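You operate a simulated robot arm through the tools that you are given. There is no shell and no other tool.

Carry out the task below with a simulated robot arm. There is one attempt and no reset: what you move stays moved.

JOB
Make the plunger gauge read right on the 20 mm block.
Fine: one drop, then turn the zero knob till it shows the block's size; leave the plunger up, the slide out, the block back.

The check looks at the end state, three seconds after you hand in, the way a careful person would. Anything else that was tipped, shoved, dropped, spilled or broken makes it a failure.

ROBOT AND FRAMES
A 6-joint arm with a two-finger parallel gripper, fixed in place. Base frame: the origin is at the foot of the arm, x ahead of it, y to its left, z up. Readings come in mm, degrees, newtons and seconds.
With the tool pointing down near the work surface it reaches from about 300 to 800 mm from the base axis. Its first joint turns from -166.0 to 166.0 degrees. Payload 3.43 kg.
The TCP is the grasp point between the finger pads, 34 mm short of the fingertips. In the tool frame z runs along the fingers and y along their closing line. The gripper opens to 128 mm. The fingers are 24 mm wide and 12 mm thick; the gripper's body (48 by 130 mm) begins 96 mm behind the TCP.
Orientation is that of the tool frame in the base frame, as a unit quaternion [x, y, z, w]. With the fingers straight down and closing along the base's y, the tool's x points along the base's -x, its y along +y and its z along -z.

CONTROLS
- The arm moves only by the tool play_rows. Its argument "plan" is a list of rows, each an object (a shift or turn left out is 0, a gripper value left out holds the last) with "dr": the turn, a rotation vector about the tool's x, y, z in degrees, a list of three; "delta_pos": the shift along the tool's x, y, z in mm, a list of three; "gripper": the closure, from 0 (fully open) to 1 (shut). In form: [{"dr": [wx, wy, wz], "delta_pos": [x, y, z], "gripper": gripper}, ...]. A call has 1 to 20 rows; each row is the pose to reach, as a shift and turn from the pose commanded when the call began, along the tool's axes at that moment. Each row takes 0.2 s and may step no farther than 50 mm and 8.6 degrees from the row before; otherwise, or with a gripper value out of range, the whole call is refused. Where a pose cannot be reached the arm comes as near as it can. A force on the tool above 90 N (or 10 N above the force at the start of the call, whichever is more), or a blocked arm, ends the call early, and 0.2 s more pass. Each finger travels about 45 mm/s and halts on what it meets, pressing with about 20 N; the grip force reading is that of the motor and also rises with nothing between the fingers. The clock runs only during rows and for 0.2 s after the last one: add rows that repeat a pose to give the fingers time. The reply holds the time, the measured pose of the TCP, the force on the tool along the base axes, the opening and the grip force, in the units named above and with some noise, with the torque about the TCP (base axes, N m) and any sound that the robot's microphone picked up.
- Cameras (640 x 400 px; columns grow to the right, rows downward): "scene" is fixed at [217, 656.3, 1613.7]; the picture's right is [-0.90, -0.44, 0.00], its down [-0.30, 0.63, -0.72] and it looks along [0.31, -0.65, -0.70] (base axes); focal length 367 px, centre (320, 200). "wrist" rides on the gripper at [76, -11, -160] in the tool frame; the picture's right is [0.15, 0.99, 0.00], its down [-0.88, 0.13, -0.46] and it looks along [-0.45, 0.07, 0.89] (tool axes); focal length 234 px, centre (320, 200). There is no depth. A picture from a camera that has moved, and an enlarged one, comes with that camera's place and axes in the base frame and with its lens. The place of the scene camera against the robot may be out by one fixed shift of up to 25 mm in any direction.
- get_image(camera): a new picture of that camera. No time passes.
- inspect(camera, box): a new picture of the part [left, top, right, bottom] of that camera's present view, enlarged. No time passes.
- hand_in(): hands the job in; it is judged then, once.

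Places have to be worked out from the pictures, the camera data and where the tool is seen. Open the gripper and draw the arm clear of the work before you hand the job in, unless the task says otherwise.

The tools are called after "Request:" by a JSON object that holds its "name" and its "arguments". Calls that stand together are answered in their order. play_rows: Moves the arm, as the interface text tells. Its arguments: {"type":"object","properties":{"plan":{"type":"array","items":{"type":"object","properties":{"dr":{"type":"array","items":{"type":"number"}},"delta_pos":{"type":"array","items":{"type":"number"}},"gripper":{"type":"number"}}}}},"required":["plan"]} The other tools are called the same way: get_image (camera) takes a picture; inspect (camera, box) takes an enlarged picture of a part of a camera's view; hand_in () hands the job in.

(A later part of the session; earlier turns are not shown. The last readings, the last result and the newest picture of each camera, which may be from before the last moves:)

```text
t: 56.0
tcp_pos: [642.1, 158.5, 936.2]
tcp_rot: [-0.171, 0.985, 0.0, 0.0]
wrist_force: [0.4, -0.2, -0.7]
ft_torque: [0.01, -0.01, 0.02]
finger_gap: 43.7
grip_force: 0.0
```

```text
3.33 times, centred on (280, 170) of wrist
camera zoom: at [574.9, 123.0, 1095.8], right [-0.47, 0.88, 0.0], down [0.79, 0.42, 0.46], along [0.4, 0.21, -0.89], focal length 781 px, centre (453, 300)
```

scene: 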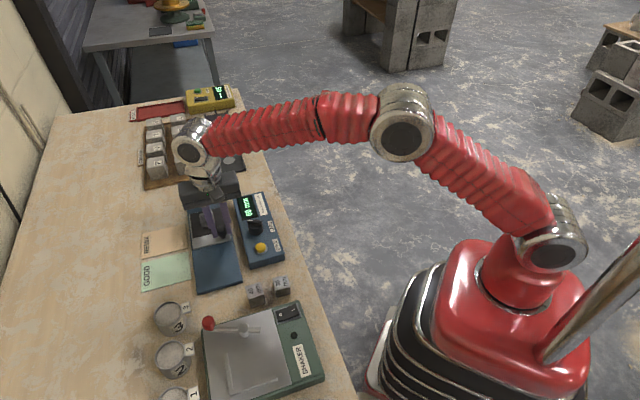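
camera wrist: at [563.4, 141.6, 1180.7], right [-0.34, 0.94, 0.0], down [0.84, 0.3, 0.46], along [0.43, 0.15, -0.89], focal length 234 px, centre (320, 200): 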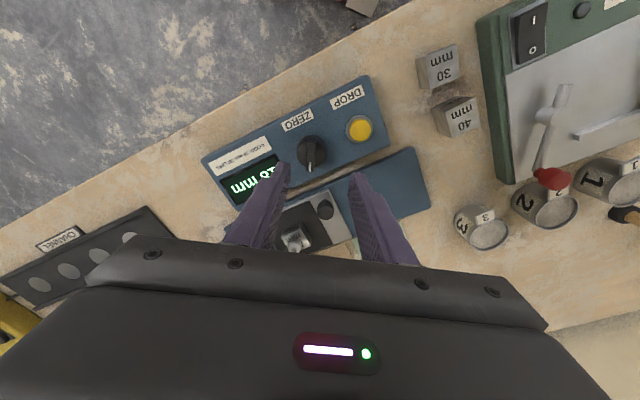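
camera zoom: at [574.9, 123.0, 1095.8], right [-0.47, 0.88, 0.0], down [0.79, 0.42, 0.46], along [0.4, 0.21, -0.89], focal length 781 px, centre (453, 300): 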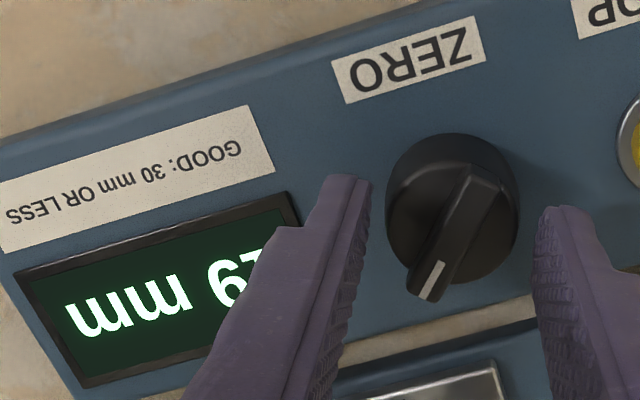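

It now reads 19 mm, so this direction raises the reading, at roughly 10–14° per mm. I'll turn the open gripper back another 20° so the display stays visible during the next turn, then re-grip.

Request:
{"name": "play_rows", "arguments": {"plan": [{"dr": [0, 0, -7], "gripper": 0.66}, {"dr": [0, 0, -14], "gripper": 0.66}, {"dr": [0, 0, -20], "gripper": 0.66}, {"dr": [0, 0, -20], "gripper": 0.8}, {"dr": [0, 0, -20], "gripper": 1.0}, {"dr": [0, 0, -20], "gripper": 1.0}, {"dr": [0, 0, -20], "gripper": 1.0}]}}

Request:
{"name": "inspect", "arguments": {"camera": "wrist", "box": [200, 110, 360, 230]}}

```text
t: 57.6
tcp_pos: [643.5, 158.5, 936.1]
tcp_rot: [-0.338, 0.941, 0.0, 0.0]
wrist_force: [4.4, -5.5, 0.0]
ft_torque: [-0.25, -0.24, -0.01]
finger_gap: 34.3
grip_force: 44.5
```

```text
3.33 times, centred on (280, 170) of wrist
camera zoom: at [591.1, 101.7, 1095.7], right [-0.74, 0.67, 0.0], down [0.6, 0.66, 0.46], along [0.31, 0.34, -0.89], focal length 781 px, centre (453, 300)
```

zoom: 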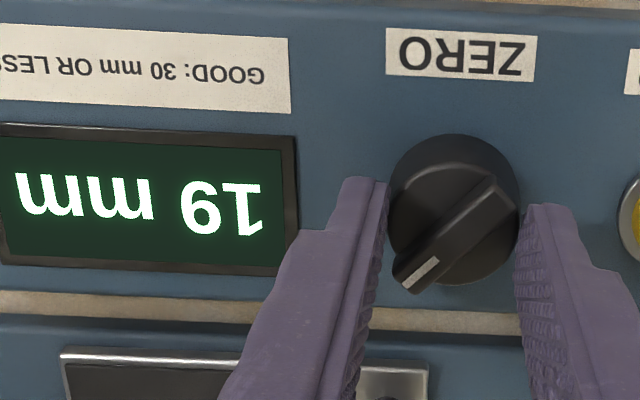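

The display reads a clear 19 mm at this yaw with the skirt gripped. I'll turn in 4° steps and watch for the change to 20.

Request:
{"name": "play_rows", "arguments": {"plan": [{"dr": [0, 0, 2]}, {"dr": [0, 0, 4]}, {"dr": [0, 0, 4]}]}}

Request:
{"name": "inspect", "arguments": {"camera": "wrist", "box": [200, 110, 360, 230]}}

Request:
{"name": "play_rows", "arguments": {"plan": [{"dr": [0, 0, 1.5]}, {"dr": [0, 0, 3]}, {"dr": [0, 0, 3]}]}}

Request:
{"name": "inspect", "arguments": {"camera": "wrist", "box": [200, 110, 360, 230]}}

```text
t: 58.4
tcp_pos: [641.1, 158.3, 935.7]
tcp_rot: [-0.305, 0.952, 0.0, 0.0]
wrist_force: [11.1, -5.3, -3.5]
ft_torque: [-0.39, -0.31, -0.02]
finger_gap: 34.2
grip_force: 45.0
```

```text
3.33 times, centred on (280, 170) of wrist
camera zoom: at [587.2, 105.4, 1095.7], right [-0.69, 0.72, 0.0], down [0.64, 0.62, 0.46], along [0.33, 0.32, -0.89], focal length 781 px, centre (453, 300)
```

zoom: 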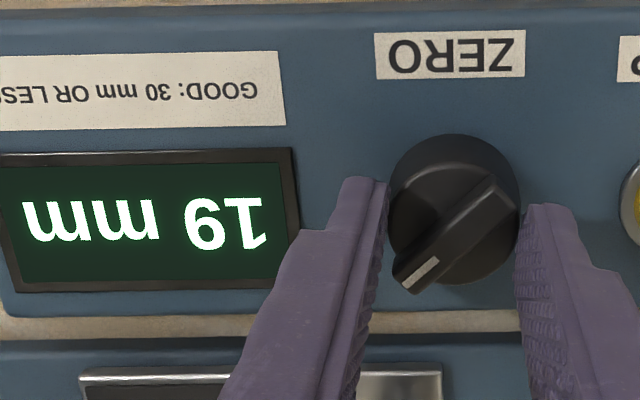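

```text
t: 59.2
tcp_pos: [640.9, 158.3, 935.9]
tcp_rot: [-0.279, 0.96, 0.0, -0.001]
wrist_force: [8.0, -8.0, 2.9]
ft_torque: [-0.07, -0.49, 0.04]
finger_gap: 34.4
grip_force: 45.0
```

```text
3.33 times, centred on (280, 170) of wrist
camera zoom: at [584.5, 108.4, 1095.7], right [-0.65, 0.76, 0.0], down [0.67, 0.58, 0.46], along [0.34, 0.3, -0.89], focal length 781 px, centre (453, 300)
```

zoom: 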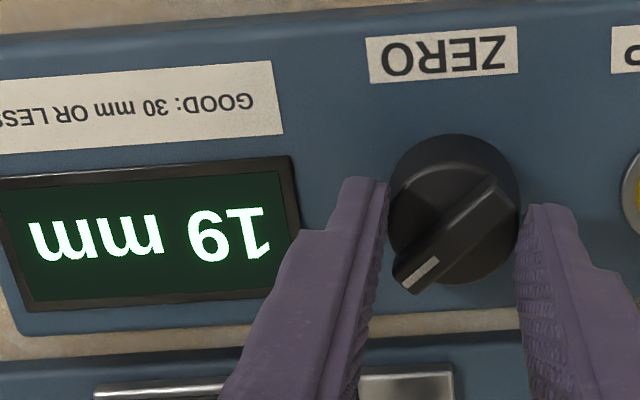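

Still 19 mm after 7°. I'll keep turning in 3° steps.

Request:
{"name": "play_rows", "arguments": {"plan": [{"dr": [0, 0, 1.5]}, {"dr": [0, 0, 3]}, {"dr": [0, 0, 3]}]}}

Request:
{"name": "inspect", "arguments": {"camera": "wrist", "box": [200, 110, 360, 230]}}

Request:
{"name": "play_rows", "arguments": {"plan": [{"dr": [0, 0, 1.5]}, {"dr": [0, 0, 3]}, {"dr": [0, 0, 3]}]}}

Request:
{"name": "inspect", "arguments": {"camera": "wrist", "box": [200, 110, 360, 230]}}

```text
t: 60.0
tcp_pos: [642.4, 158.3, 935.9]
tcp_rot: [-0.254, 0.967, -0.001, -0.001]
wrist_force: [3.0, -7.3, 7.8]
ft_torque: [-0.26, 0.0, 0.0]
finger_gap: 34.5
grip_force: 44.4
```

```text
3.33 times, centred on (280, 170) of wrist
camera zoom: at [582.2, 111.5, 1095.8], right [-0.61, 0.79, 0.0], down [0.7, 0.55, 0.46], along [0.36, 0.28, -0.89], focal length 781 px, centre (453, 300)
```

zoom: 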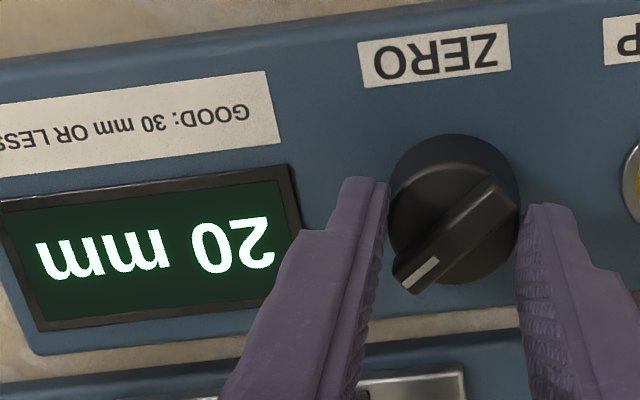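

```text
t: 60.8
tcp_pos: [640.8, 159.3, 935.8]
tcp_rot: [-0.23, 0.973, 0.001, 0.001]
wrist_force: [3.7, -4.8, 14.3]
ft_torque: [-0.36, 0.3, -0.02]
finger_gap: 34.5
grip_force: 45.4
```

```text
3.33 times, centred on (280, 170) of wrist
camera zoom: at [579.4, 114.6, 1095.6], right [-0.57, 0.82, 0.0], down [0.73, 0.51, 0.46], along [0.37, 0.26, -0.89], focal length 781 px, centre (453, 300)
```

zoom: 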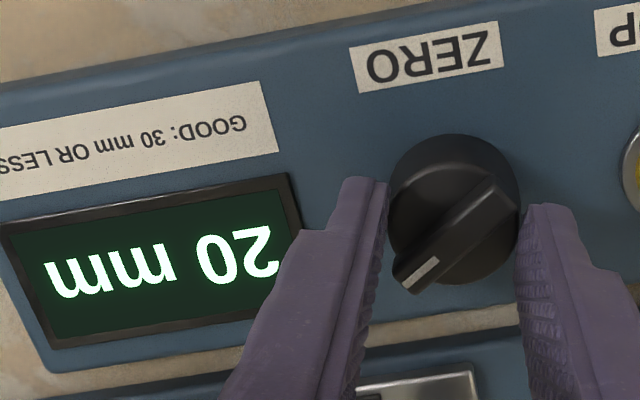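

It shows 20 mm. To leave it well inside the band and not on an edge, I'll find where it flips to 21 and then come back to the middle.

Request:
{"name": "play_rows", "arguments": {"plan": [{"dr": [0, 0, 1.5]}, {"dr": [0, 0, 3]}, {"dr": [0, 0, 3]}]}}

Request:
{"name": "inspect", "arguments": {"camera": "wrist", "box": [200, 110, 360, 230]}}

Request:
{"name": "play_rows", "arguments": {"plan": [{"dr": [0, 0, 1.5]}, {"dr": [0, 0, 3]}, {"dr": [0, 0, 3]}]}}

Request:
{"name": "inspect", "arguments": {"camera": "wrist", "box": [200, 110, 360, 230]}}

```text
t: 61.6
tcp_pos: [642.3, 158.2, 936.2]
tcp_rot: [-0.203, 0.979, 0.0, 0.001]
wrist_force: [5.5, -5.9, 16.7]
ft_torque: [-0.07, -0.32, 0.0]
finger_gap: 34.4
grip_force: 45.0
```

```text
3.33 times, centred on (280, 170) of wrist
camera zoom: at [577.1, 118.0, 1095.6], right [-0.53, 0.85, 0.0], down [0.75, 0.47, 0.46], along [0.39, 0.24, -0.89], focal length 781 px, centre (453, 300)
```

zoom: 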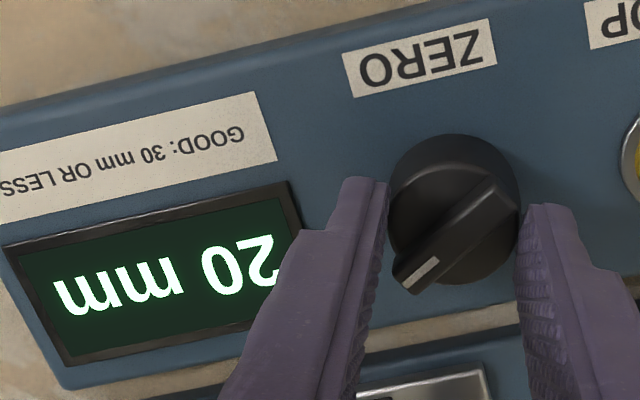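

```text
t: 62.4
tcp_pos: [640.8, 159.2, 935.2]
tcp_rot: [-0.177, 0.984, 0.001, -0.001]
wrist_force: [6.7, -5.9, 15.0]
ft_torque: [0.01, -0.71, 0.01]
finger_gap: 34.1
grip_force: 45.1
```

```text
3.33 times, centred on (280, 170) of wrist
camera zoom: at [575.3, 121.5, 1095.6], right [-0.48, 0.88, 0.0], down [0.78, 0.43, 0.46], along [0.4, 0.22, -0.89], focal length 781 px, centre (453, 300)
```

zoom: 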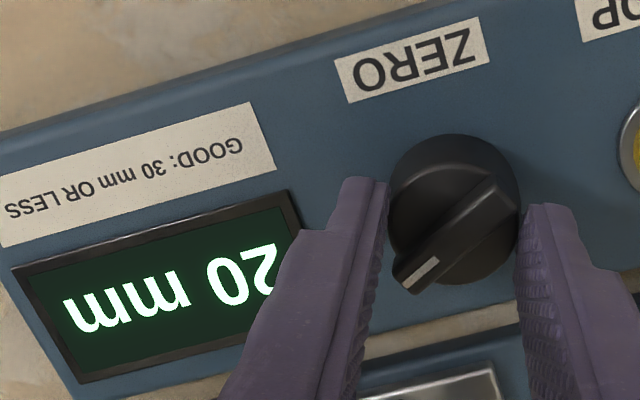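

Still 20 mm at 33° total; I'll continue to find the upper edge.

Request:
{"name": "play_rows", "arguments": {"plan": [{"dr": [0, 0, 1.5]}, {"dr": [0, 0, 3]}, {"dr": [0, 0, 3]}]}}

Request:
{"name": "inspect", "arguments": {"camera": "wrist", "box": [200, 110, 360, 230]}}

```text
t: 63.2
tcp_pos: [641.6, 159.7, 936.5]
tcp_rot: [-0.152, 0.988, 0.0, 0.0]
wrist_force: [6.0, -0.5, 13.6]
ft_torque: [0.02, -0.4, 0.0]
finger_gap: 34.2
grip_force: 44.6
```

```text
3.33 times, centred on (280, 170) of wrist
camera zoom: at [573.5, 125.0, 1095.6], right [-0.44, 0.9, 0.0], down [0.8, 0.39, 0.46], along [0.41, 0.2, -0.89], focal length 781 px, centre (453, 300)
```

zoom: 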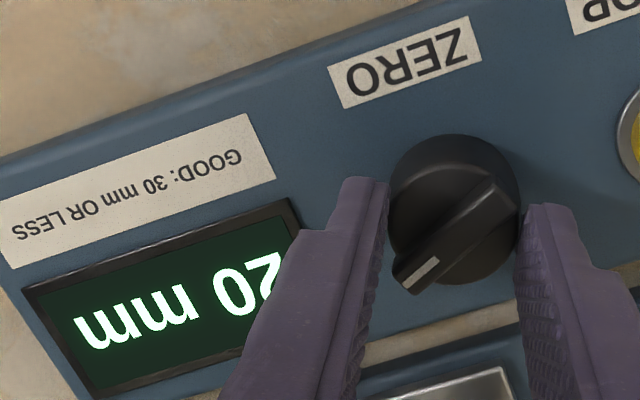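

Still 20 at 36°, so the band runs from about 22.5° to about 37–40°. I'll turn back 6° to sit near the middle of the 20 mm band.

Request:
{"name": "play_rows", "arguments": {"plan": [{"dr": [0, 0, -2]}, {"dr": [0, 0, -4]}, {"dr": [0, 0, -6]}, {"dr": [0, 0, -6]}]}}

Request:
{"name": "inspect", "arguments": {"camera": "wrist", "box": [200, 110, 360, 230]}}

```text
t: 64.2
tcp_pos: [641.0, 158.3, 936.5]
tcp_rot: [-0.204, 0.979, 0.0, 0.0]
wrist_force: [3.2, 1.3, 9.8]
ft_torque: [0.15, -0.09, -0.02]
finger_gap: 34.3
grip_force: 45.1
```

```text
3.33 times, centred on (280, 170) of wrist
camera zoom: at [577.6, 118.0, 1095.7], right [-0.53, 0.85, 0.0], down [0.76, 0.47, 0.46], along [0.39, 0.24, -0.89], focal length 781 px, centre (453, 300)
```

zoom: 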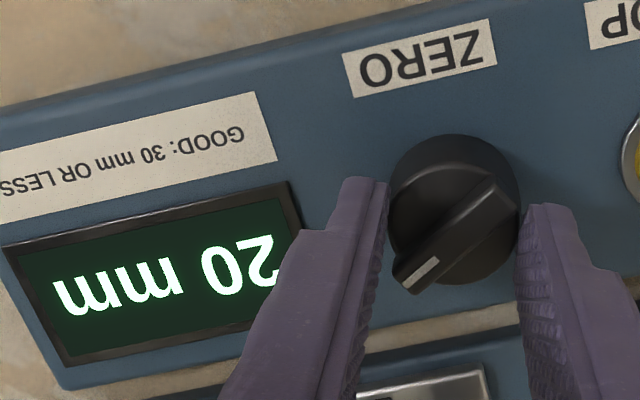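

It shows 20 mm, near the middle of the band. I'll open the fingers, rise straight off the knob and confirm the display.

Request:
{"name": "play_rows", "arguments": {"plan": [{"gripper": 0.68}, {"gripper": 0.62}, {"gripper": 0.6}, {"delta_pos": [0, 0, -15]}, {"delta_pos": [0, 0, -45]}, {"delta_pos": [0, 0, -90]}, {"delta_pos": [0, 0, -135]}, {"delta_pos": [0, 0, -165]}, {"delta_pos": [0, 0, -165]}]}}

Request:
{"name": "get_image", "arguments": {"camera": "wrist"}}

Request:
{"name": "inspect", "arguments": {"camera": "scene", "box": [170, 150, 290, 270]}}

Request:
{"name": "inspect", "arguments": {"camera": "wrist", "box": [200, 110, 360, 230]}}

```text
t: 66.2
tcp_pos: [640.6, 159.3, 1102.5]
tcp_rot: [-0.204, 0.979, 0.0, 0.0]
wrist_force: [-0.4, -0.5, 1.0]
ft_torque: [0.01, -0.01, -0.02]
finger_gap: 51.1
grip_force: 0.0
```

```text
taken
camera wrist: at [576.8, 119.4, 1260.3], right [-0.53, 0.85, 0.0], down [0.76, 0.47, 0.46], along [0.39, 0.24, -0.89], focal length 234 px, centre (320, 200)
```

wrist: 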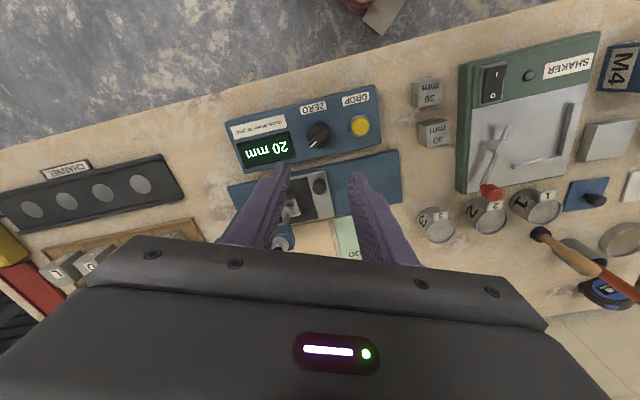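

```text
3.33 times, centred on (230, 210) of scene
camera zoom: at [217.0, 656.3, 1613.7], right [-0.9, -0.44, 0.0], down [-0.3, 0.63, -0.72], along [0.31, -0.65, -0.7], focal length 1223 px, centre (620, 167)
```

zoom: 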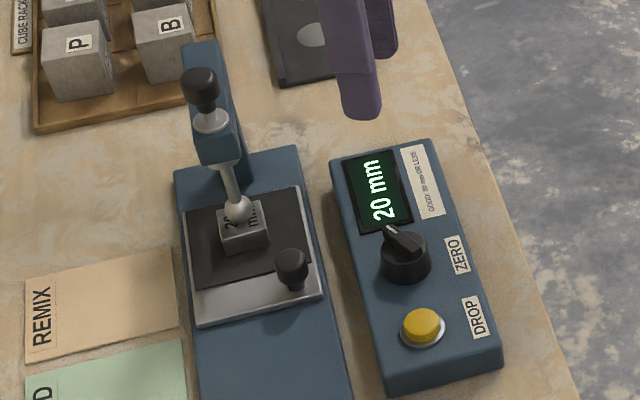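

```text
3.33 times, centred on (280, 170) of wrist
camera zoom: at [576.8, 119.4, 1260.3], right [-0.53, 0.85, 0.0], down [0.76, 0.47, 0.46], along [0.39, 0.24, -0.89], focal length 781 px, centre (453, 300)
```

zoom: 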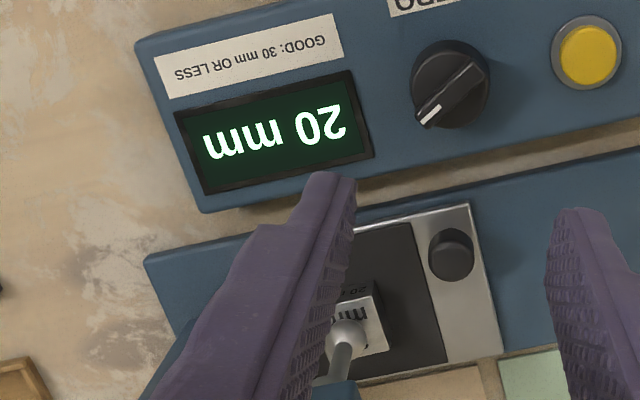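

The display reads 20 mm in both views. Next I raise the plunger: its black knob should now be at about (782, 181) with z from 1001 to 1039. I'll rotate to face radially and tilt the tool 20° outward, for reach, while moving closer at height.

Request:
{"name": "play_rows", "arguments": {"plan": [{"delta_pos": [-20, -5, -15], "dr": [0, 0, 5]}, {"delta_pos": [-40, -10, -30], "dr": [0, 0, 10]}, {"delta_pos": [-58, -15.4, -30], "dr": [0, 0, 10]}, {"delta_pos": [-58, -15.4, -30], "dr": [0, 0, 10]}]}}

Request:
{"name": "play_rows", "arguments": {"plan": [{"dr": [0, -7, 0]}, {"dr": [0, -14, 0]}, {"dr": [0, -20, 0]}, {"dr": [0, -20, 0]}]}}

Request:
{"name": "get_image", "arguments": {"camera": "wrist"}}

Request:
{"name": "inspect", "arguments": {"camera": "wrist", "box": [220, 120, 400, 250]}}

```text
t: 67.2
tcp_pos: [698.7, 167.3, 1130.7]
tcp_rot: [-0.117, 0.993, 0.001, 0.001]
wrist_force: [-0.1, -1.1, 0.4]
ft_torque: [0.0, -0.01, 0.0]
finger_gap: 51.3
grip_force: 0.2
```

```text
t: 68.2
tcp_pos: [700.0, 168.9, 1130.3]
tcp_rot: [-0.116, 0.978, 0.02, 0.173]
wrist_force: [0.6, 0.0, -0.6]
ft_torque: [-0.03, -0.03, -0.03]
finger_gap: 51.3
grip_force: 0.1
```

```text
taken
camera wrist: at [581.6, 127.4, 1254.8], right [-0.37, 0.93, -0.05], down [0.62, 0.28, 0.73], along [0.69, 0.24, -0.68], focal length 234 px, centre (320, 200)
```

wrist: 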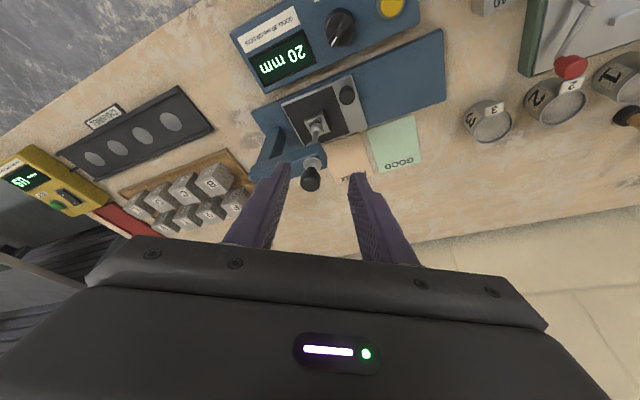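

```text
3.08 times, centred on (310, 185) of wrist
camera zoom: at [581.6, 127.4, 1254.8], right [-0.37, 0.93, -0.05], down [0.62, 0.28, 0.73], along [0.69, 0.24, -0.68], focal length 720 px, centre (351, 246)
```

zoom: 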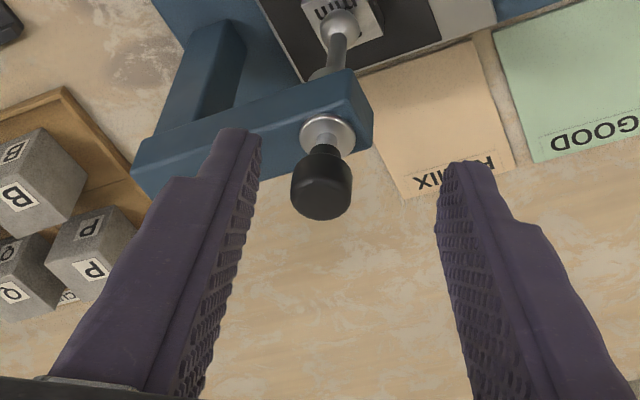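

The wrist view puts the lowered plunger knob at (782, 182) with its head between about z 1010 and 1043 and the flange at 993. I'll move the open fingers to hover right above it.

Request:
{"name": "play_rows", "arguments": {"plan": [{"delta_pos": [-22, -2, 15]}, {"delta_pos": [-44, -4, 35]}, {"delta_pos": [-65.8, -6.3, 61.2]}, {"delta_pos": [-65.8, -6.3, 61.2]}]}}

Request:
{"name": "get_image", "arguments": {"camera": "wrist"}}

Request:
{"name": "inspect", "arguments": {"camera": "wrist", "box": [220, 110, 420, 250]}}

Request:
{"name": "inspect", "arguments": {"camera": "scene", "box": [150, 110, 270, 230]}}

```text
t: 69.2
tcp_pos: [783.7, 180.3, 1099.4]
tcp_rot: [-0.116, 0.978, 0.021, 0.172]
wrist_force: [-0.1, 0.8, 0.2]
ft_torque: [-0.01, -0.01, 0.03]
finger_gap: 51.3
grip_force: 0.1
```

```text
taken
camera wrist: at [664.9, 139.9, 1222.1], right [-0.37, 0.93, -0.05], down [0.62, 0.28, 0.73], along [0.69, 0.24, -0.68], focal length 234 px, centre (320, 200)
```

wrist: 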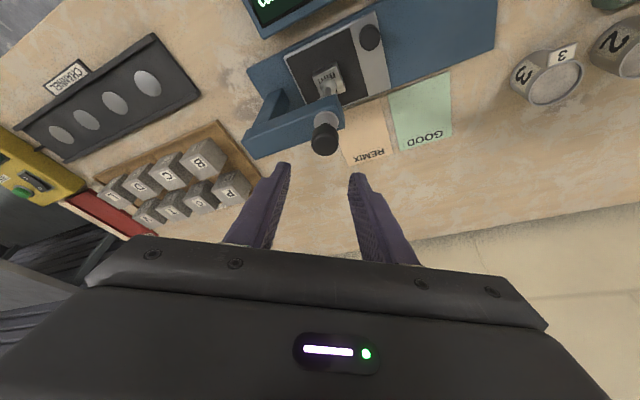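

```text
2.86 times, centred on (320, 180) of wrist
camera zoom: at [664.9, 139.9, 1222.1], right [-0.37, 0.93, -0.05], down [0.62, 0.28, 0.73], along [0.69, 0.24, -0.68], focal length 669 px, centre (320, 257)
```

zoom: 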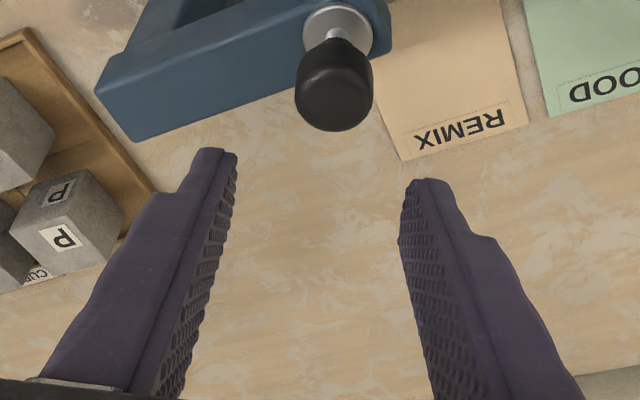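

```text
3.33 times, centred on (210, 170) of scene
camera zoom: at [217.0, 656.3, 1613.7], right [-0.9, -0.44, 0.0], down [-0.3, 0.63, -0.72], along [0.31, -0.65, -0.7], focal length 1223 px, centre (687, 300)
```

zoom: 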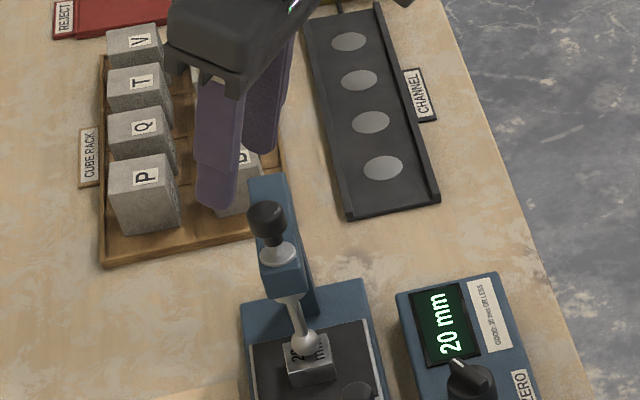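

The plunger knob lies straight below the TCP, within 2 mm. I'll lower along the vertical so the fingers straddle the knob's head, in two stages.

Request:
{"name": "play_rows", "arguments": {"plan": [{"delta_pos": [5, 1.9, 13.9]}, {"delta_pos": [10.3, 1.9, 28.2]}, {"delta_pos": [15.4, 1.9, 42.3]}, {"delta_pos": [15.4, 1.9, 42.3]}]}}

Request:
{"name": "inspect", "arguments": {"camera": "wrist", "box": [220, 110, 420, 250]}}

Request:
{"name": "inspect", "arguments": {"camera": "scene", "box": [150, 130, 250, 230]}}

```text
t: 70.2
tcp_pos: [782.4, 183.5, 1051.3]
tcp_rot: [-0.116, 0.978, 0.02, 0.173]
wrist_force: [0.0, 0.4, -0.8]
ft_torque: [-0.04, 0.01, 0.01]
finger_gap: 51.4
grip_force: 0.0
```

```text
2.86 times, centred on (320, 180) of wrist
camera zoom: at [663.7, 143.1, 1175.2], right [-0.37, 0.93, -0.05], down [0.62, 0.28, 0.73], along [0.69, 0.24, -0.68], focal length 669 px, centre (320, 257)
```

zoom: 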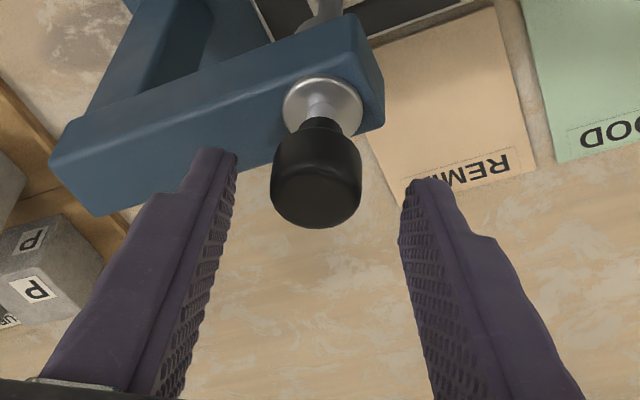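

```text
4.00 times, centred on (200, 180) of scene
camera zoom: at [217.0, 656.3, 1613.7], right [-0.9, -0.44, 0.0], down [-0.3, 0.63, -0.72], along [0.31, -0.65, -0.7], focal length 1467 px, centre (800, 280)
```

zoom: 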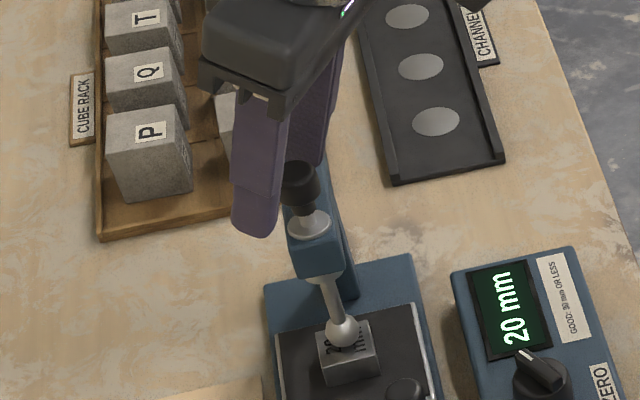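

The knob's head is between the fingers, 1.5 mm off centre. I'll correct, lower another 9 mm and close on it.

Request:
{"name": "play_rows", "arguments": {"plan": [{"delta_pos": [3, -1.4, 4]}, {"delta_pos": [6.1, -1.4, 8.5]}, {"delta_pos": [6.1, -1.4, 8.5]}, {"delta_pos": [6.1, -1.4, 8.5], "gripper": 0.75}, {"delta_pos": [6.1, -1.4, 8.5], "gripper": 0.85}, {"delta_pos": [6.1, -1.4, 8.5], "gripper": 1.0}, {"delta_pos": [6.1, -1.4, 8.5], "gripper": 1.0}, {"delta_pos": [6.1, -1.4, 8.5], "gripper": 1.0}]}}

Request:
{"name": "inspect", "arguments": {"camera": "wrist", "box": [220, 110, 420, 250]}}

Request:
{"name": "inspect", "arguments": {"camera": "scene", "box": [170, 150, 230, 230]}}

```text
t: 72.0
tcp_pos: [780.1, 180.2, 1040.0]
tcp_rot: [-0.116, 0.978, 0.021, 0.172]
wrist_force: [0.3, -5.1, 0.7]
ft_torque: [-0.1, -0.03, 0.04]
finger_gap: 25.3
grip_force: 44.9
```

```text
2.86 times, centred on (320, 180) of wrist
camera zoom: at [661.3, 140.2, 1164.4], right [-0.36, 0.93, -0.05], down [0.62, 0.28, 0.73], along [0.69, 0.23, -0.68], focal length 669 px, centre (320, 257)
```

zoom: 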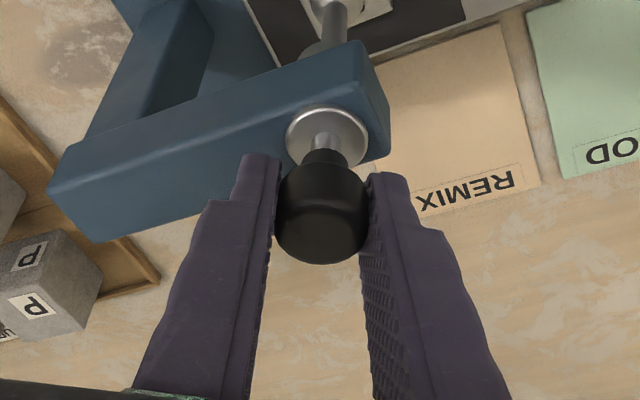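

```text
5.00 times, centred on (200, 190) of scene
camera zoom: at [217.0, 656.3, 1613.7], right [-0.9, -0.44, 0.0], down [-0.3, 0.63, -0.72], along [0.31, -0.65, -0.7], focal length 1834 px, centre (920, 250)
```

zoom: 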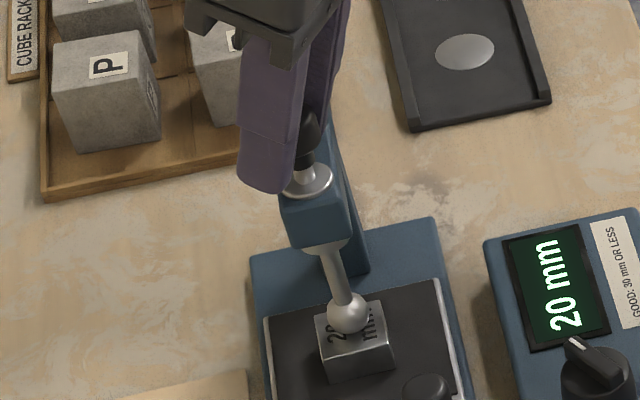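

The knob's head is gripped at 25.3 mm. I'll lift it straight up 30 mm, in base vertical, watching force and sound.

Request:
{"name": "play_rows", "arguments": {"plan": [{"delta_pos": [-1.7, -0.4, -4.7]}, {"delta_pos": [-3.4, -0.4, -9.4]}, {"delta_pos": [-5.1, -0.4, -14.1]}, {"delta_pos": [-6.8, -0.4, -18.8]}, {"delta_pos": [-8.5, -0.4, -23.5]}, {"delta_pos": [-10.3, -0.4, -28.2]}, {"delta_pos": [-10.3, -0.4, -28.2]}]}}

Request:
{"name": "inspect", "arguments": {"camera": "scene", "box": [170, 130, 290, 240]}}

Request:
{"name": "inspect", "arguments": {"camera": "wrist", "box": [220, 60, 420, 250]}}

```text
t: 73.6
tcp_pos: [779.9, 180.8, 1070.4]
tcp_rot: [-0.116, 0.978, 0.02, 0.173]
wrist_force: [-3.1, -3.7, -1.3]
ft_torque: [0.01, -0.05, 0.05]
finger_gap: 25.0
grip_force: 45.3
```

```text
3.64 times, centred on (230, 185) of scene
camera zoom: at [217.0, 656.3, 1613.7], right [-0.9, -0.44, 0.0], down [-0.3, 0.63, -0.72], along [0.31, -0.65, -0.7], focal length 1334 px, centre (647, 254)
```

zoom: 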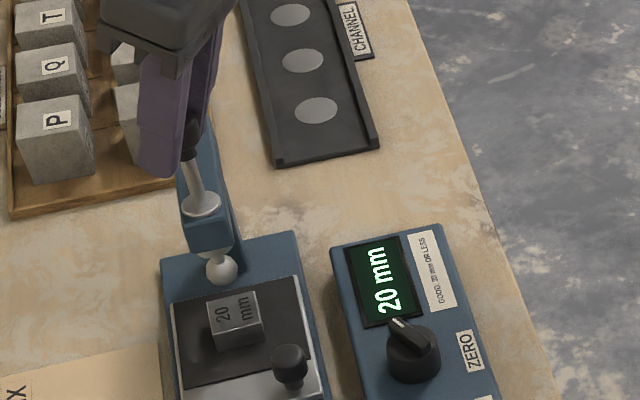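

```text
2.11 times, centred on (320, 155) of wrist
camera zoom: at [661.3, 140.1, 1195.0], right [-0.37, 0.93, -0.05], down [0.62, 0.28, 0.73], along [0.69, 0.24, -0.68], focal length 493 px, centre (320, 295)
```

zoom: 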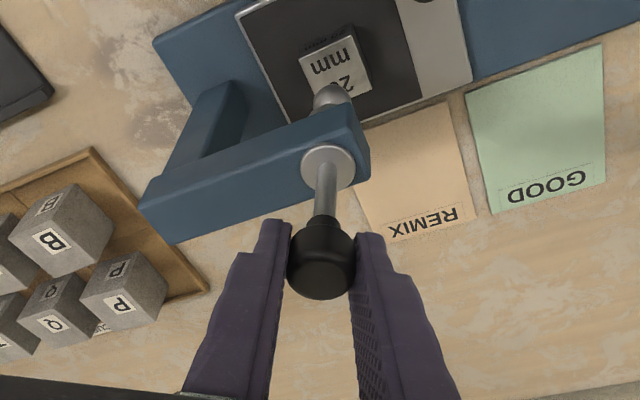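

The plunger lifts easily and the display holds at 20 mm. I'll keep lifting in small steps until it latches.

Request:
{"name": "play_rows", "arguments": {"plan": [{"delta_pos": [-0.85, 0, -2.35]}, {"delta_pos": [-1.7, 0, -4.7]}, {"delta_pos": [-2.05, 0, -5.6]}]}}

Request:
{"name": "play_rows", "arguments": {"plan": [{"delta_pos": [-0.5, 0, -1.4]}, {"delta_pos": [-1.03, 0, -2.8]}, {"delta_pos": [-1.03, 0, -2.8]}]}}

Request:
{"name": "inspect", "arguments": {"camera": "scene", "box": [170, 130, 290, 240]}}

```text
t: 74.4
tcp_pos: [780.7, 181.1, 1076.6]
tcp_rot: [-0.117, 0.978, 0.021, 0.171]
wrist_force: [-3.6, -2.0, -0.7]
ft_torque: [0.03, -0.14, 0.04]
finger_gap: 25.1
grip_force: 45.3
```

```text
t: 75.2
tcp_pos: [780.0, 179.8, 1079.1]
tcp_rot: [-0.116, 0.978, 0.021, 0.173]
wrist_force: [4.8, -1.5, -1.5]
ft_torque: [-0.17, 0.44, 0.01]
finger_gap: 25.2
grip_force: 44.7
```

```text
3.64 times, centred on (230, 185) of scene
camera zoom: at [217.0, 656.3, 1613.7], right [-0.9, -0.44, 0.0], down [-0.3, 0.63, -0.72], along [0.31, -0.65, -0.7], focal length 1334 px, centre (647, 254)
```

zoom: 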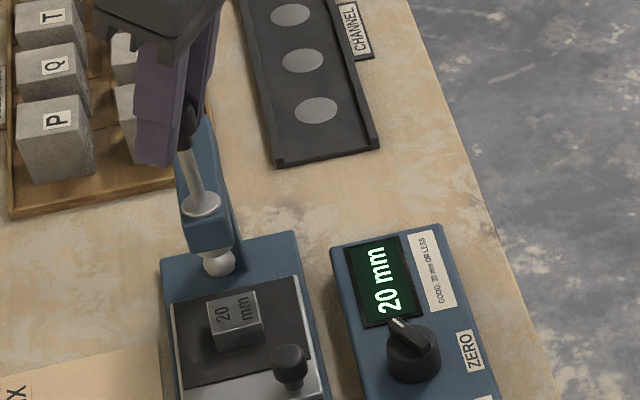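

The tip is back within about a millimetre of its original raised height. I'll lift a little further to seat the latch.

Request:
{"name": "play_rows", "arguments": {"plan": [{"delta_pos": [-0.34, 0, -0.94]}, {"delta_pos": [-0.68, 0, -1.88]}, {"delta_pos": [-0.68, 0, -1.88]}]}}

Request:
{"name": "play_rows", "arguments": {"plan": [{"delta_pos": [-0.34, 0, -0.94]}, {"delta_pos": [-0.68, 0, -1.88]}, {"delta_pos": [-0.68, 0, -1.88]}]}}

Request:
{"name": "inspect", "arguments": {"camera": "scene", "box": [170, 150, 250, 230]}}

```text
t: 76.0
tcp_pos: [781.5, 180.5, 1081.3]
tcp_rot: [-0.115, 0.978, 0.02, 0.173]
wrist_force: [6.1, -0.9, -2.3]
ft_torque: [-0.14, 0.41, 0.02]
finger_gap: 24.9
grip_force: 45.1
```

```text
t: 76.8
tcp_pos: [781.0, 180.5, 1083.2]
tcp_rot: [-0.116, 0.978, 0.02, 0.171]
wrist_force: [-0.2, -1.7, -13.3]
ft_torque: [-0.01, -0.2, 0.03]
finger_gap: 25.0
grip_force: 45.6
```

```text
5.00 times, centred on (210, 190) of scene
camera zoom: at [217.0, 656.3, 1613.7], right [-0.9, -0.44, 0.0], down [-0.3, 0.63, -0.72], along [0.31, -0.65, -0.7], focal length 1834 px, centre (870, 250)
```

zoom: 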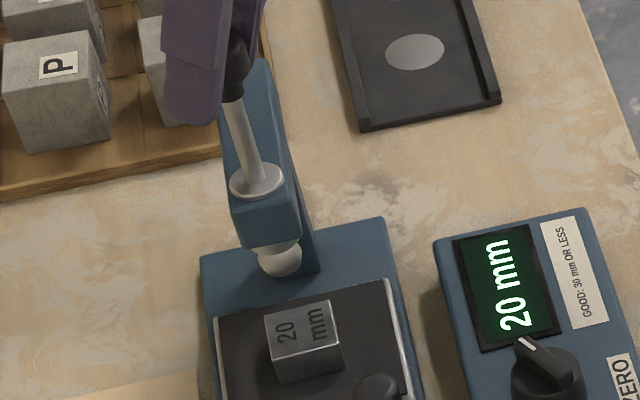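

At z≈1083 the tool feels 13 N downward, so the plunger is at its upper stop. I'll nudge slightly more and then ease back 1.5 mm to test whether it is latched before letting go.

Request:
{"name": "play_rows", "arguments": {"plan": [{"delta_pos": [-0.2, 0, -0.6]}, {"delta_pos": [-0.2, 0, -0.6]}]}}

Request:
{"name": "play_rows", "arguments": {"plan": [{"delta_pos": [0.4, 0, 1.2]}, {"delta_pos": [0.85, 0, 2.35]}, {"delta_pos": [0.85, 0, 2.35]}]}}

Request:
{"name": "inspect", "arguments": {"camera": "scene", "box": [170, 150, 250, 230]}}

```text
t: 77.4
tcp_pos: [779.8, 180.2, 1082.8]
tcp_rot: [-0.116, 0.978, 0.021, 0.171]
wrist_force: [-2.0, -1.8, -18.6]
ft_torque: [-0.04, 0.02, 0.05]
finger_gap: 24.8
grip_force: 44.9
```

```text
t: 78.2
tcp_pos: [780.8, 179.9, 1082.4]
tcp_rot: [-0.116, 0.978, 0.021, 0.174]
wrist_force: [-3.2, -3.3, -7.1]
ft_torque: [-0.13, 0.43, 0.03]
finger_gap: 25.2
grip_force: 44.9
```

```text
5.00 times, centred on (210, 190) of scene
camera zoom: at [217.0, 656.3, 1613.7], right [-0.9, -0.44, 0.0], down [-0.3, 0.63, -0.72], along [0.31, -0.65, -0.7], focal length 1834 px, centre (870, 250)
```

zoom: 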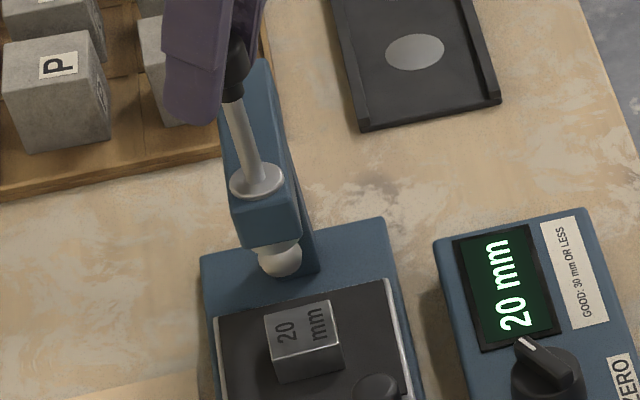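

Easing back still leaves -7 N (arm compliance), so I'll lower the command 3 mm more to see whether the plunger resists, which would mean it is latched.

Request:
{"name": "play_rows", "arguments": {"plan": [{"delta_pos": [0.5, 0, 1.4]}, {"delta_pos": [1.03, 0, 2.8]}, {"delta_pos": [1.03, 0, 2.8]}]}}

Request:
{"name": "inspect", "arguments": {"camera": "scene", "box": [170, 150, 250, 230]}}

```text
t: 79.0
tcp_pos: [780.9, 180.8, 1080.4]
tcp_rot: [-0.116, 0.978, 0.02, 0.174]
wrist_force: [-4.5, -4.6, 1.9]
ft_torque: [0.23, -1.25, 0.03]
finger_gap: 25.1
grip_force: 44.9
```

```text
5.00 times, centred on (210, 190) of scene
camera zoom: at [217.0, 656.3, 1613.7], right [-0.9, -0.44, 0.0], down [-0.3, 0.63, -0.72], along [0.31, -0.65, -0.7], focal length 1834 px, centre (870, 250)
```

zoom: 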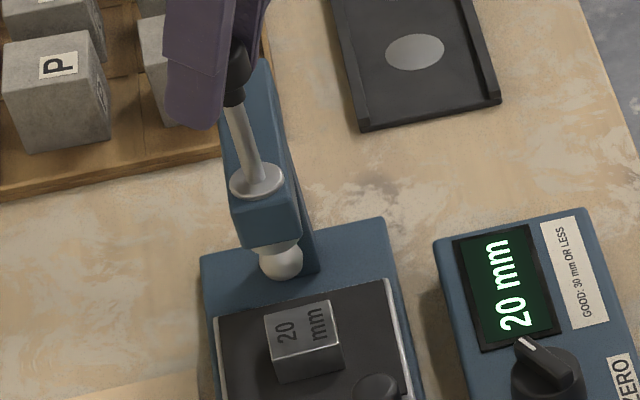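

The force changed sign to about +2 N, hinting at a detent. I'll lower one more millimetre to be sure.

Request:
{"name": "play_rows", "arguments": {"plan": [{"delta_pos": [0.34, 0, 0.94]}, {"delta_pos": [0.34, 0, 0.94]}]}}

Request:
{"name": "play_rows", "arguments": {"plan": [{"delta_pos": [0.34, 0, 0.94]}, {"delta_pos": [0.34, 0, 0.94]}]}}

Request:
{"name": "inspect", "arguments": {"camera": "scene", "box": [170, 150, 250, 230]}}

```text
t: 79.6
tcp_pos: [780.3, 180.9, 1077.3]
tcp_rot: [-0.115, 0.978, 0.02, 0.173]
wrist_force: [0.9, -3.8, 0.3]
ft_torque: [0.16, -1.15, 0.01]
finger_gap: 25.3
grip_force: 45.3
```

```text
t: 80.2
tcp_pos: [780.7, 180.4, 1076.9]
tcp_rot: [-0.116, 0.978, 0.02, 0.173]
wrist_force: [6.4, -6.4, -0.7]
ft_torque: [0.03, -0.77, 0.0]
finger_gap: 25.0
grip_force: 44.3
```

```text
5.00 times, centred on (210, 190) of scene
camera zoom: at [217.0, 656.3, 1613.7], right [-0.9, -0.44, 0.0], down [-0.3, 0.63, -0.72], along [0.31, -0.65, -0.7], focal length 1834 px, centre (870, 250)
```

zoom: 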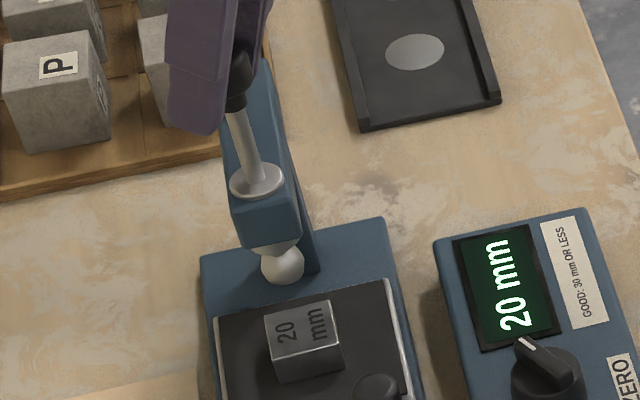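

The plunger followed the tool down, so it isn't held mid-way. I'll lift it firmly back to its top stop and hold there for a moment for the latch.

Request:
{"name": "play_rows", "arguments": {"plan": [{"delta_pos": [-0.7, 0, -1.9]}, {"delta_pos": [-1.4, 0, -3.8]}, {"delta_pos": [-2.1, 0, -5.6]}, {"delta_pos": [-2.6, 0, -7.05]}, {"delta_pos": [-2.6, 0, -7.05]}, {"delta_pos": [-2.6, 0, -7.05]}]}}

Request:
{"name": "play_rows", "arguments": {"plan": [{"delta_pos": [-0.3, 0, -0.9]}, {"delta_pos": [-0.5, 0, -1.4]}, {"delta_pos": [-0.5, 0, -1.4]}, {"delta_pos": [-0.5, 0, -1.4]}]}}

Request:
{"name": "inspect", "arguments": {"camera": "scene", "box": [170, 150, 250, 230]}}

```text
t: 81.6
tcp_pos: [780.3, 180.6, 1082.8]
tcp_rot: [-0.116, 0.978, 0.021, 0.171]
wrist_force: [-0.4, -5.1, -13.0]
ft_torque: [-0.08, 0.16, -0.01]
finger_gap: 24.9
grip_force: 45.0
```

```text
t: 82.6
tcp_pos: [781.1, 180.1, 1084.1]
tcp_rot: [-0.116, 0.978, 0.02, 0.17]
wrist_force: [-4.7, -3.4, -29.6]
ft_torque: [-0.04, 0.05, 0.04]
finger_gap: 24.9
grip_force: 45.1
```

```text
5.00 times, centred on (210, 190) of scene
camera zoom: at [217.0, 656.3, 1613.7], right [-0.9, -0.44, 0.0], down [-0.3, 0.63, -0.72], along [0.31, -0.65, -0.7], focal length 1834 px, centre (870, 250)
```

zoom: 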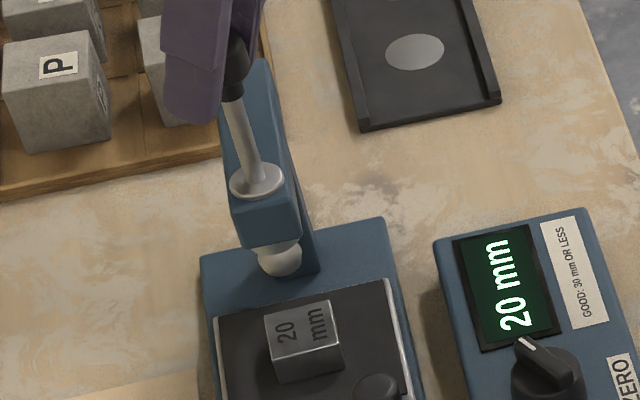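

It is hard against the top stop (-30 N). I'll ease most of that load and open the fingers just slightly, so I can see whether the plunger stays up.

Request:
{"name": "play_rows", "arguments": {"plan": [{"delta_pos": [0.3, 0, 0.9]}, {"delta_pos": [0.4, 0, 1.1]}, {"delta_pos": [0.4, 0, 1.1], "gripper": 0.79}, {"delta_pos": [0.4, 0, 1.1], "gripper": 0.77}]}}

Request:
{"name": "inspect", "arguments": {"camera": "scene", "box": [170, 150, 250, 230]}}

Request:
{"name": "inspect", "arguments": {"camera": "wrist", "box": [220, 60, 420, 250]}}

```text
t: 83.6
tcp_pos: [781.4, 180.4, 1085.8]
tcp_rot: [-0.116, 0.978, 0.02, 0.173]
wrist_force: [-0.1, 0.1, 0.5]
ft_torque: [-0.01, 0.0, -0.02]
finger_gap: 29.4
grip_force: 0.1
```

```text
5.00 times, centred on (210, 190) of scene
camera zoom: at [217.0, 656.3, 1613.7], right [-0.9, -0.44, 0.0], down [-0.3, 0.63, -0.72], along [0.31, -0.65, -0.7], focal length 1834 px, centre (870, 250)
```

zoom: 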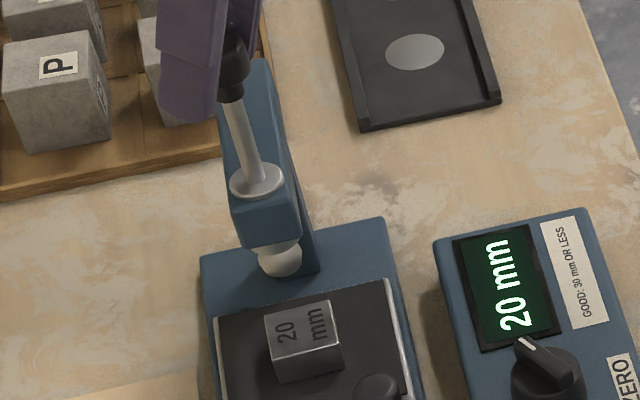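

```text
2.11 times, centred on (320, 155) of wrist
camera zoom: at [661.5, 140.0, 1209.7], right [-0.37, 0.93, -0.05], down [0.62, 0.28, 0.73], along [0.69, 0.24, -0.68], focal length 493 px, centre (320, 295)
```

zoom: 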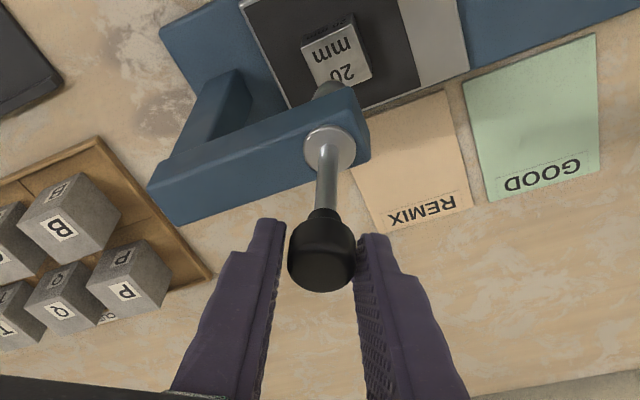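

The plunger stays up on its own with the fingers off it. I'll open wider and withdraw straight up, then back away.

Request:
{"name": "play_rows", "arguments": {"plan": [{"gripper": 0.65}, {"gripper": 0.58}, {"gripper": 0.58}, {"delta_pos": [-6.8, 0, -18.8], "gripper": 0.58}, {"delta_pos": [-17.1, 0, -47], "gripper": 0.58}, {"delta_pos": [-20.5, 0, -56.4], "gripper": 0.58}, {"delta_pos": [10, 0, -70], "gripper": 0.58}, {"delta_pos": [40, 0, -80], "gripper": 0.58}, {"delta_pos": [70, 0, -85], "gripper": 0.58}, {"delta_pos": [70, 0, -85], "gripper": 0.58}]}}

Request:
{"name": "inspect", "arguments": {"camera": "scene", "box": [170, 130, 290, 250]}}

```text
t: 85.8
tcp_pos: [688.0, 157.6, 1140.1]
tcp_rot: [-0.115, 0.978, 0.02, 0.172]
wrist_force: [-0.2, -0.1, 0.0]
ft_torque: [0.02, -0.01, 0.01]
finger_gap: 54.1
grip_force: 0.1
```

```text
3.33 times, centred on (230, 190) of scene
camera zoom: at [217.0, 656.3, 1613.7], right [-0.9, -0.44, 0.0], down [-0.3, 0.63, -0.72], along [0.31, -0.65, -0.7], focal length 1223 px, centre (620, 233)
```

zoom: 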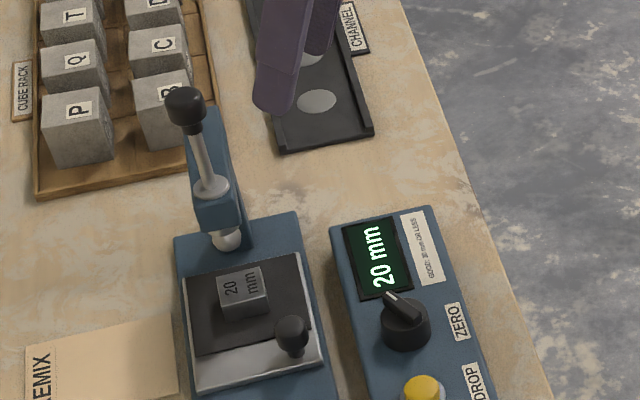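

The plunger is up and the display still shows 20 mm. Now for the slide: I'll bring the tool back to vertical, turn it to the gauge axis and hover high over the slide knob near (714.5, 205).

Request:
{"name": "play_rows", "arguments": {"plan": [{"delta_pos": [2.4, 11, -1], "dr": [0, 6, 0]}, {"delta_pos": [4.8, 22, -2], "dr": [0, 13, 0]}, {"delta_pos": [9.6, 43.5, -3.5], "dr": [0, 20, 0]}, {"delta_pos": [9.6, 43.5, -3.5], "dr": [0, 20, 0]}]}}

Request:
{"name": "play_rows", "arguments": {"plan": [{"delta_pos": [-7, -0.5, 0], "dr": [0, 0, 8.2]}, {"delta_pos": [-14, -1, 0], "dr": [0, 0, 16.4]}, {"delta_pos": [-21, -1.5, 0], "dr": [0, 0, 24.6]}, {"delta_pos": [-28, -2, 0], "dr": [0, 0, 32.8]}, {"delta_pos": [-35, -2.5, 0], "dr": [0, 0, 41]}, {"delta_pos": [-41, -3, 0], "dr": [0, 0, 49.2]}, {"delta_pos": [-47, -3.8, 0], "dr": [0, 0, 57.1]}, {"delta_pos": [-47, -3.8, 0], "dr": [0, 0, 57.1]}]}}

Request:
{"name": "get_image", "arguments": {"camera": "wrist"}}

```text
t: 86.8
tcp_pos: [668.5, 197.3, 1140.7]
tcp_rot: [-0.118, 0.993, 0.0, -0.001]
wrist_force: [0.3, 0.0, -1.3]
ft_torque: [0.0, 0.0, 0.02]
finger_gap: 53.8
grip_force: 0.0
```

```text
t: 88.6
tcp_pos: [706.4, 202.6, 1136.1]
tcp_rot: [0.372, 0.928, -0.001, 0.0]
wrist_force: [0.5, 0.5, -0.4]
ft_torque: [-0.01, 0.0, 0.01]
finger_gap: 54.0
grip_force: 0.1
out of reach, approached as far as the arm can: row 6, 7, 8
```

```text
taken
camera wrist: at [643.6, 247.2, 1295.2], right [0.58, 0.82, 0.0], down [0.73, -0.51, 0.46], along [0.37, -0.26, -0.89], focal length 234 px, centre (320, 200)
```

wrist: 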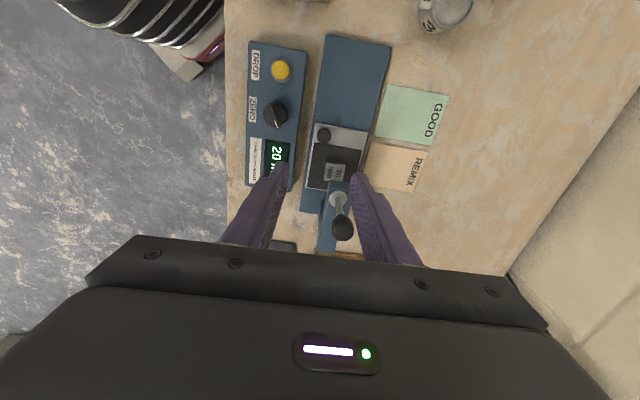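

That hover point was slightly beyond reach at this height, but it is reachable lower. I'll descend over the knob, with the plunger well clear, and look.

Request:
{"name": "play_rows", "arguments": {"plan": [{"delta_pos": [3, 0, 35]}, {"delta_pos": [3, 0, 75]}, {"delta_pos": [3, 0, 115]}, {"delta_pos": [3, 0, 145], "gripper": 0.62}, {"delta_pos": [3, 0, 145], "gripper": 0.66}, {"delta_pos": [3, 0, 145], "gripper": 0.66}]}}

Request:
{"name": "inspect", "arguments": {"camera": "wrist", "box": [250, 110, 390, 230]}}

Request:
{"name": "inspect", "arguments": {"camera": "scene", "box": [170, 150, 270, 270]}}

```text
t: 90.0
tcp_pos: [702.6, 206.5, 989.7]
tcp_rot: [0.371, 0.929, 0.001, -0.001]
wrist_force: [0.7, -0.1, -0.1]
ft_torque: [0.01, -0.01, -0.03]
finger_gap: 43.3
grip_force: 0.0
```

```text
3.33 times, centred on (320, 170) of wrist
camera zoom: at [641.2, 250.0, 1150.6], right [0.58, 0.82, 0.0], down [0.73, -0.51, 0.46], along [0.37, -0.26, -0.89], focal length 781 px, centre (320, 300)
```

zoom: 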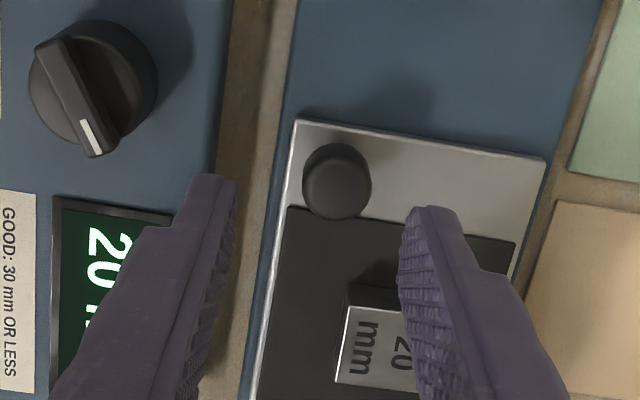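

```text
3.33 times, centred on (220, 210) of scene
camera zoom: at [217.0, 656.3, 1613.7], right [-0.9, -0.44, 0.0], down [-0.3, 0.63, -0.72], along [0.31, -0.65, -0.7], focal length 1223 px, centre (653, 167)
```

zoom: 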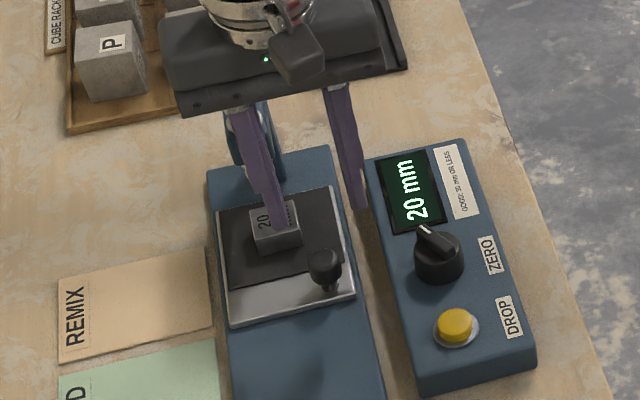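

The slide knob is at about (-10, +6.5) mm in the tool frame. I'll centre on it and descend to the same grip height as before (TCP z≈914), then close.

Request:
{"name": "play_rows", "arguments": {"plan": [{"delta_pos": [-9.8, 6.5, 0]}, {"delta_pos": [-9.8, 6.5, 25]}, {"delta_pos": [-9.8, 6.5, 50]}, {"delta_pos": [-9.8, 6.5, 50]}]}}

Request:
{"name": "inspect", "arguments": {"camera": "wrist", "box": [250, 110, 390, 230]}}

```text
t: 91.0
tcp_pos: [716.3, 204.3, 940.7]
tcp_rot: [0.372, 0.928, -0.001, 0.0]
wrist_force: [-0.3, -0.3, -0.1]
ft_torque: [0.01, 0.0, -0.03]
finger_gap: 43.6
grip_force: 0.1
```

```text
3.33 times, centred on (320, 170) of wrist
camera zoom: at [653.5, 247.5, 1100.6], right [0.58, 0.82, 0.0], down [0.73, -0.51, 0.46], along [0.37, -0.26, -0.89], focal length 781 px, centre (320, 300)
```

zoom: 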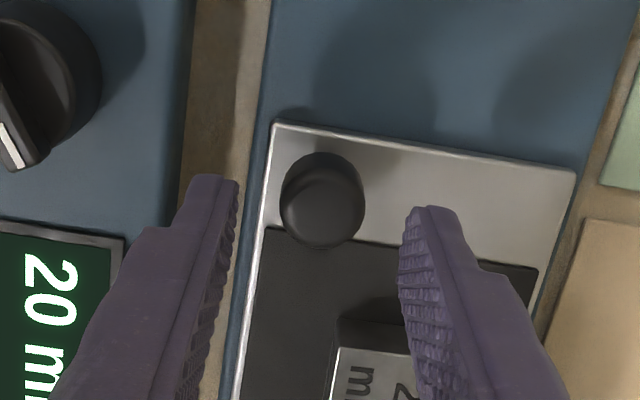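

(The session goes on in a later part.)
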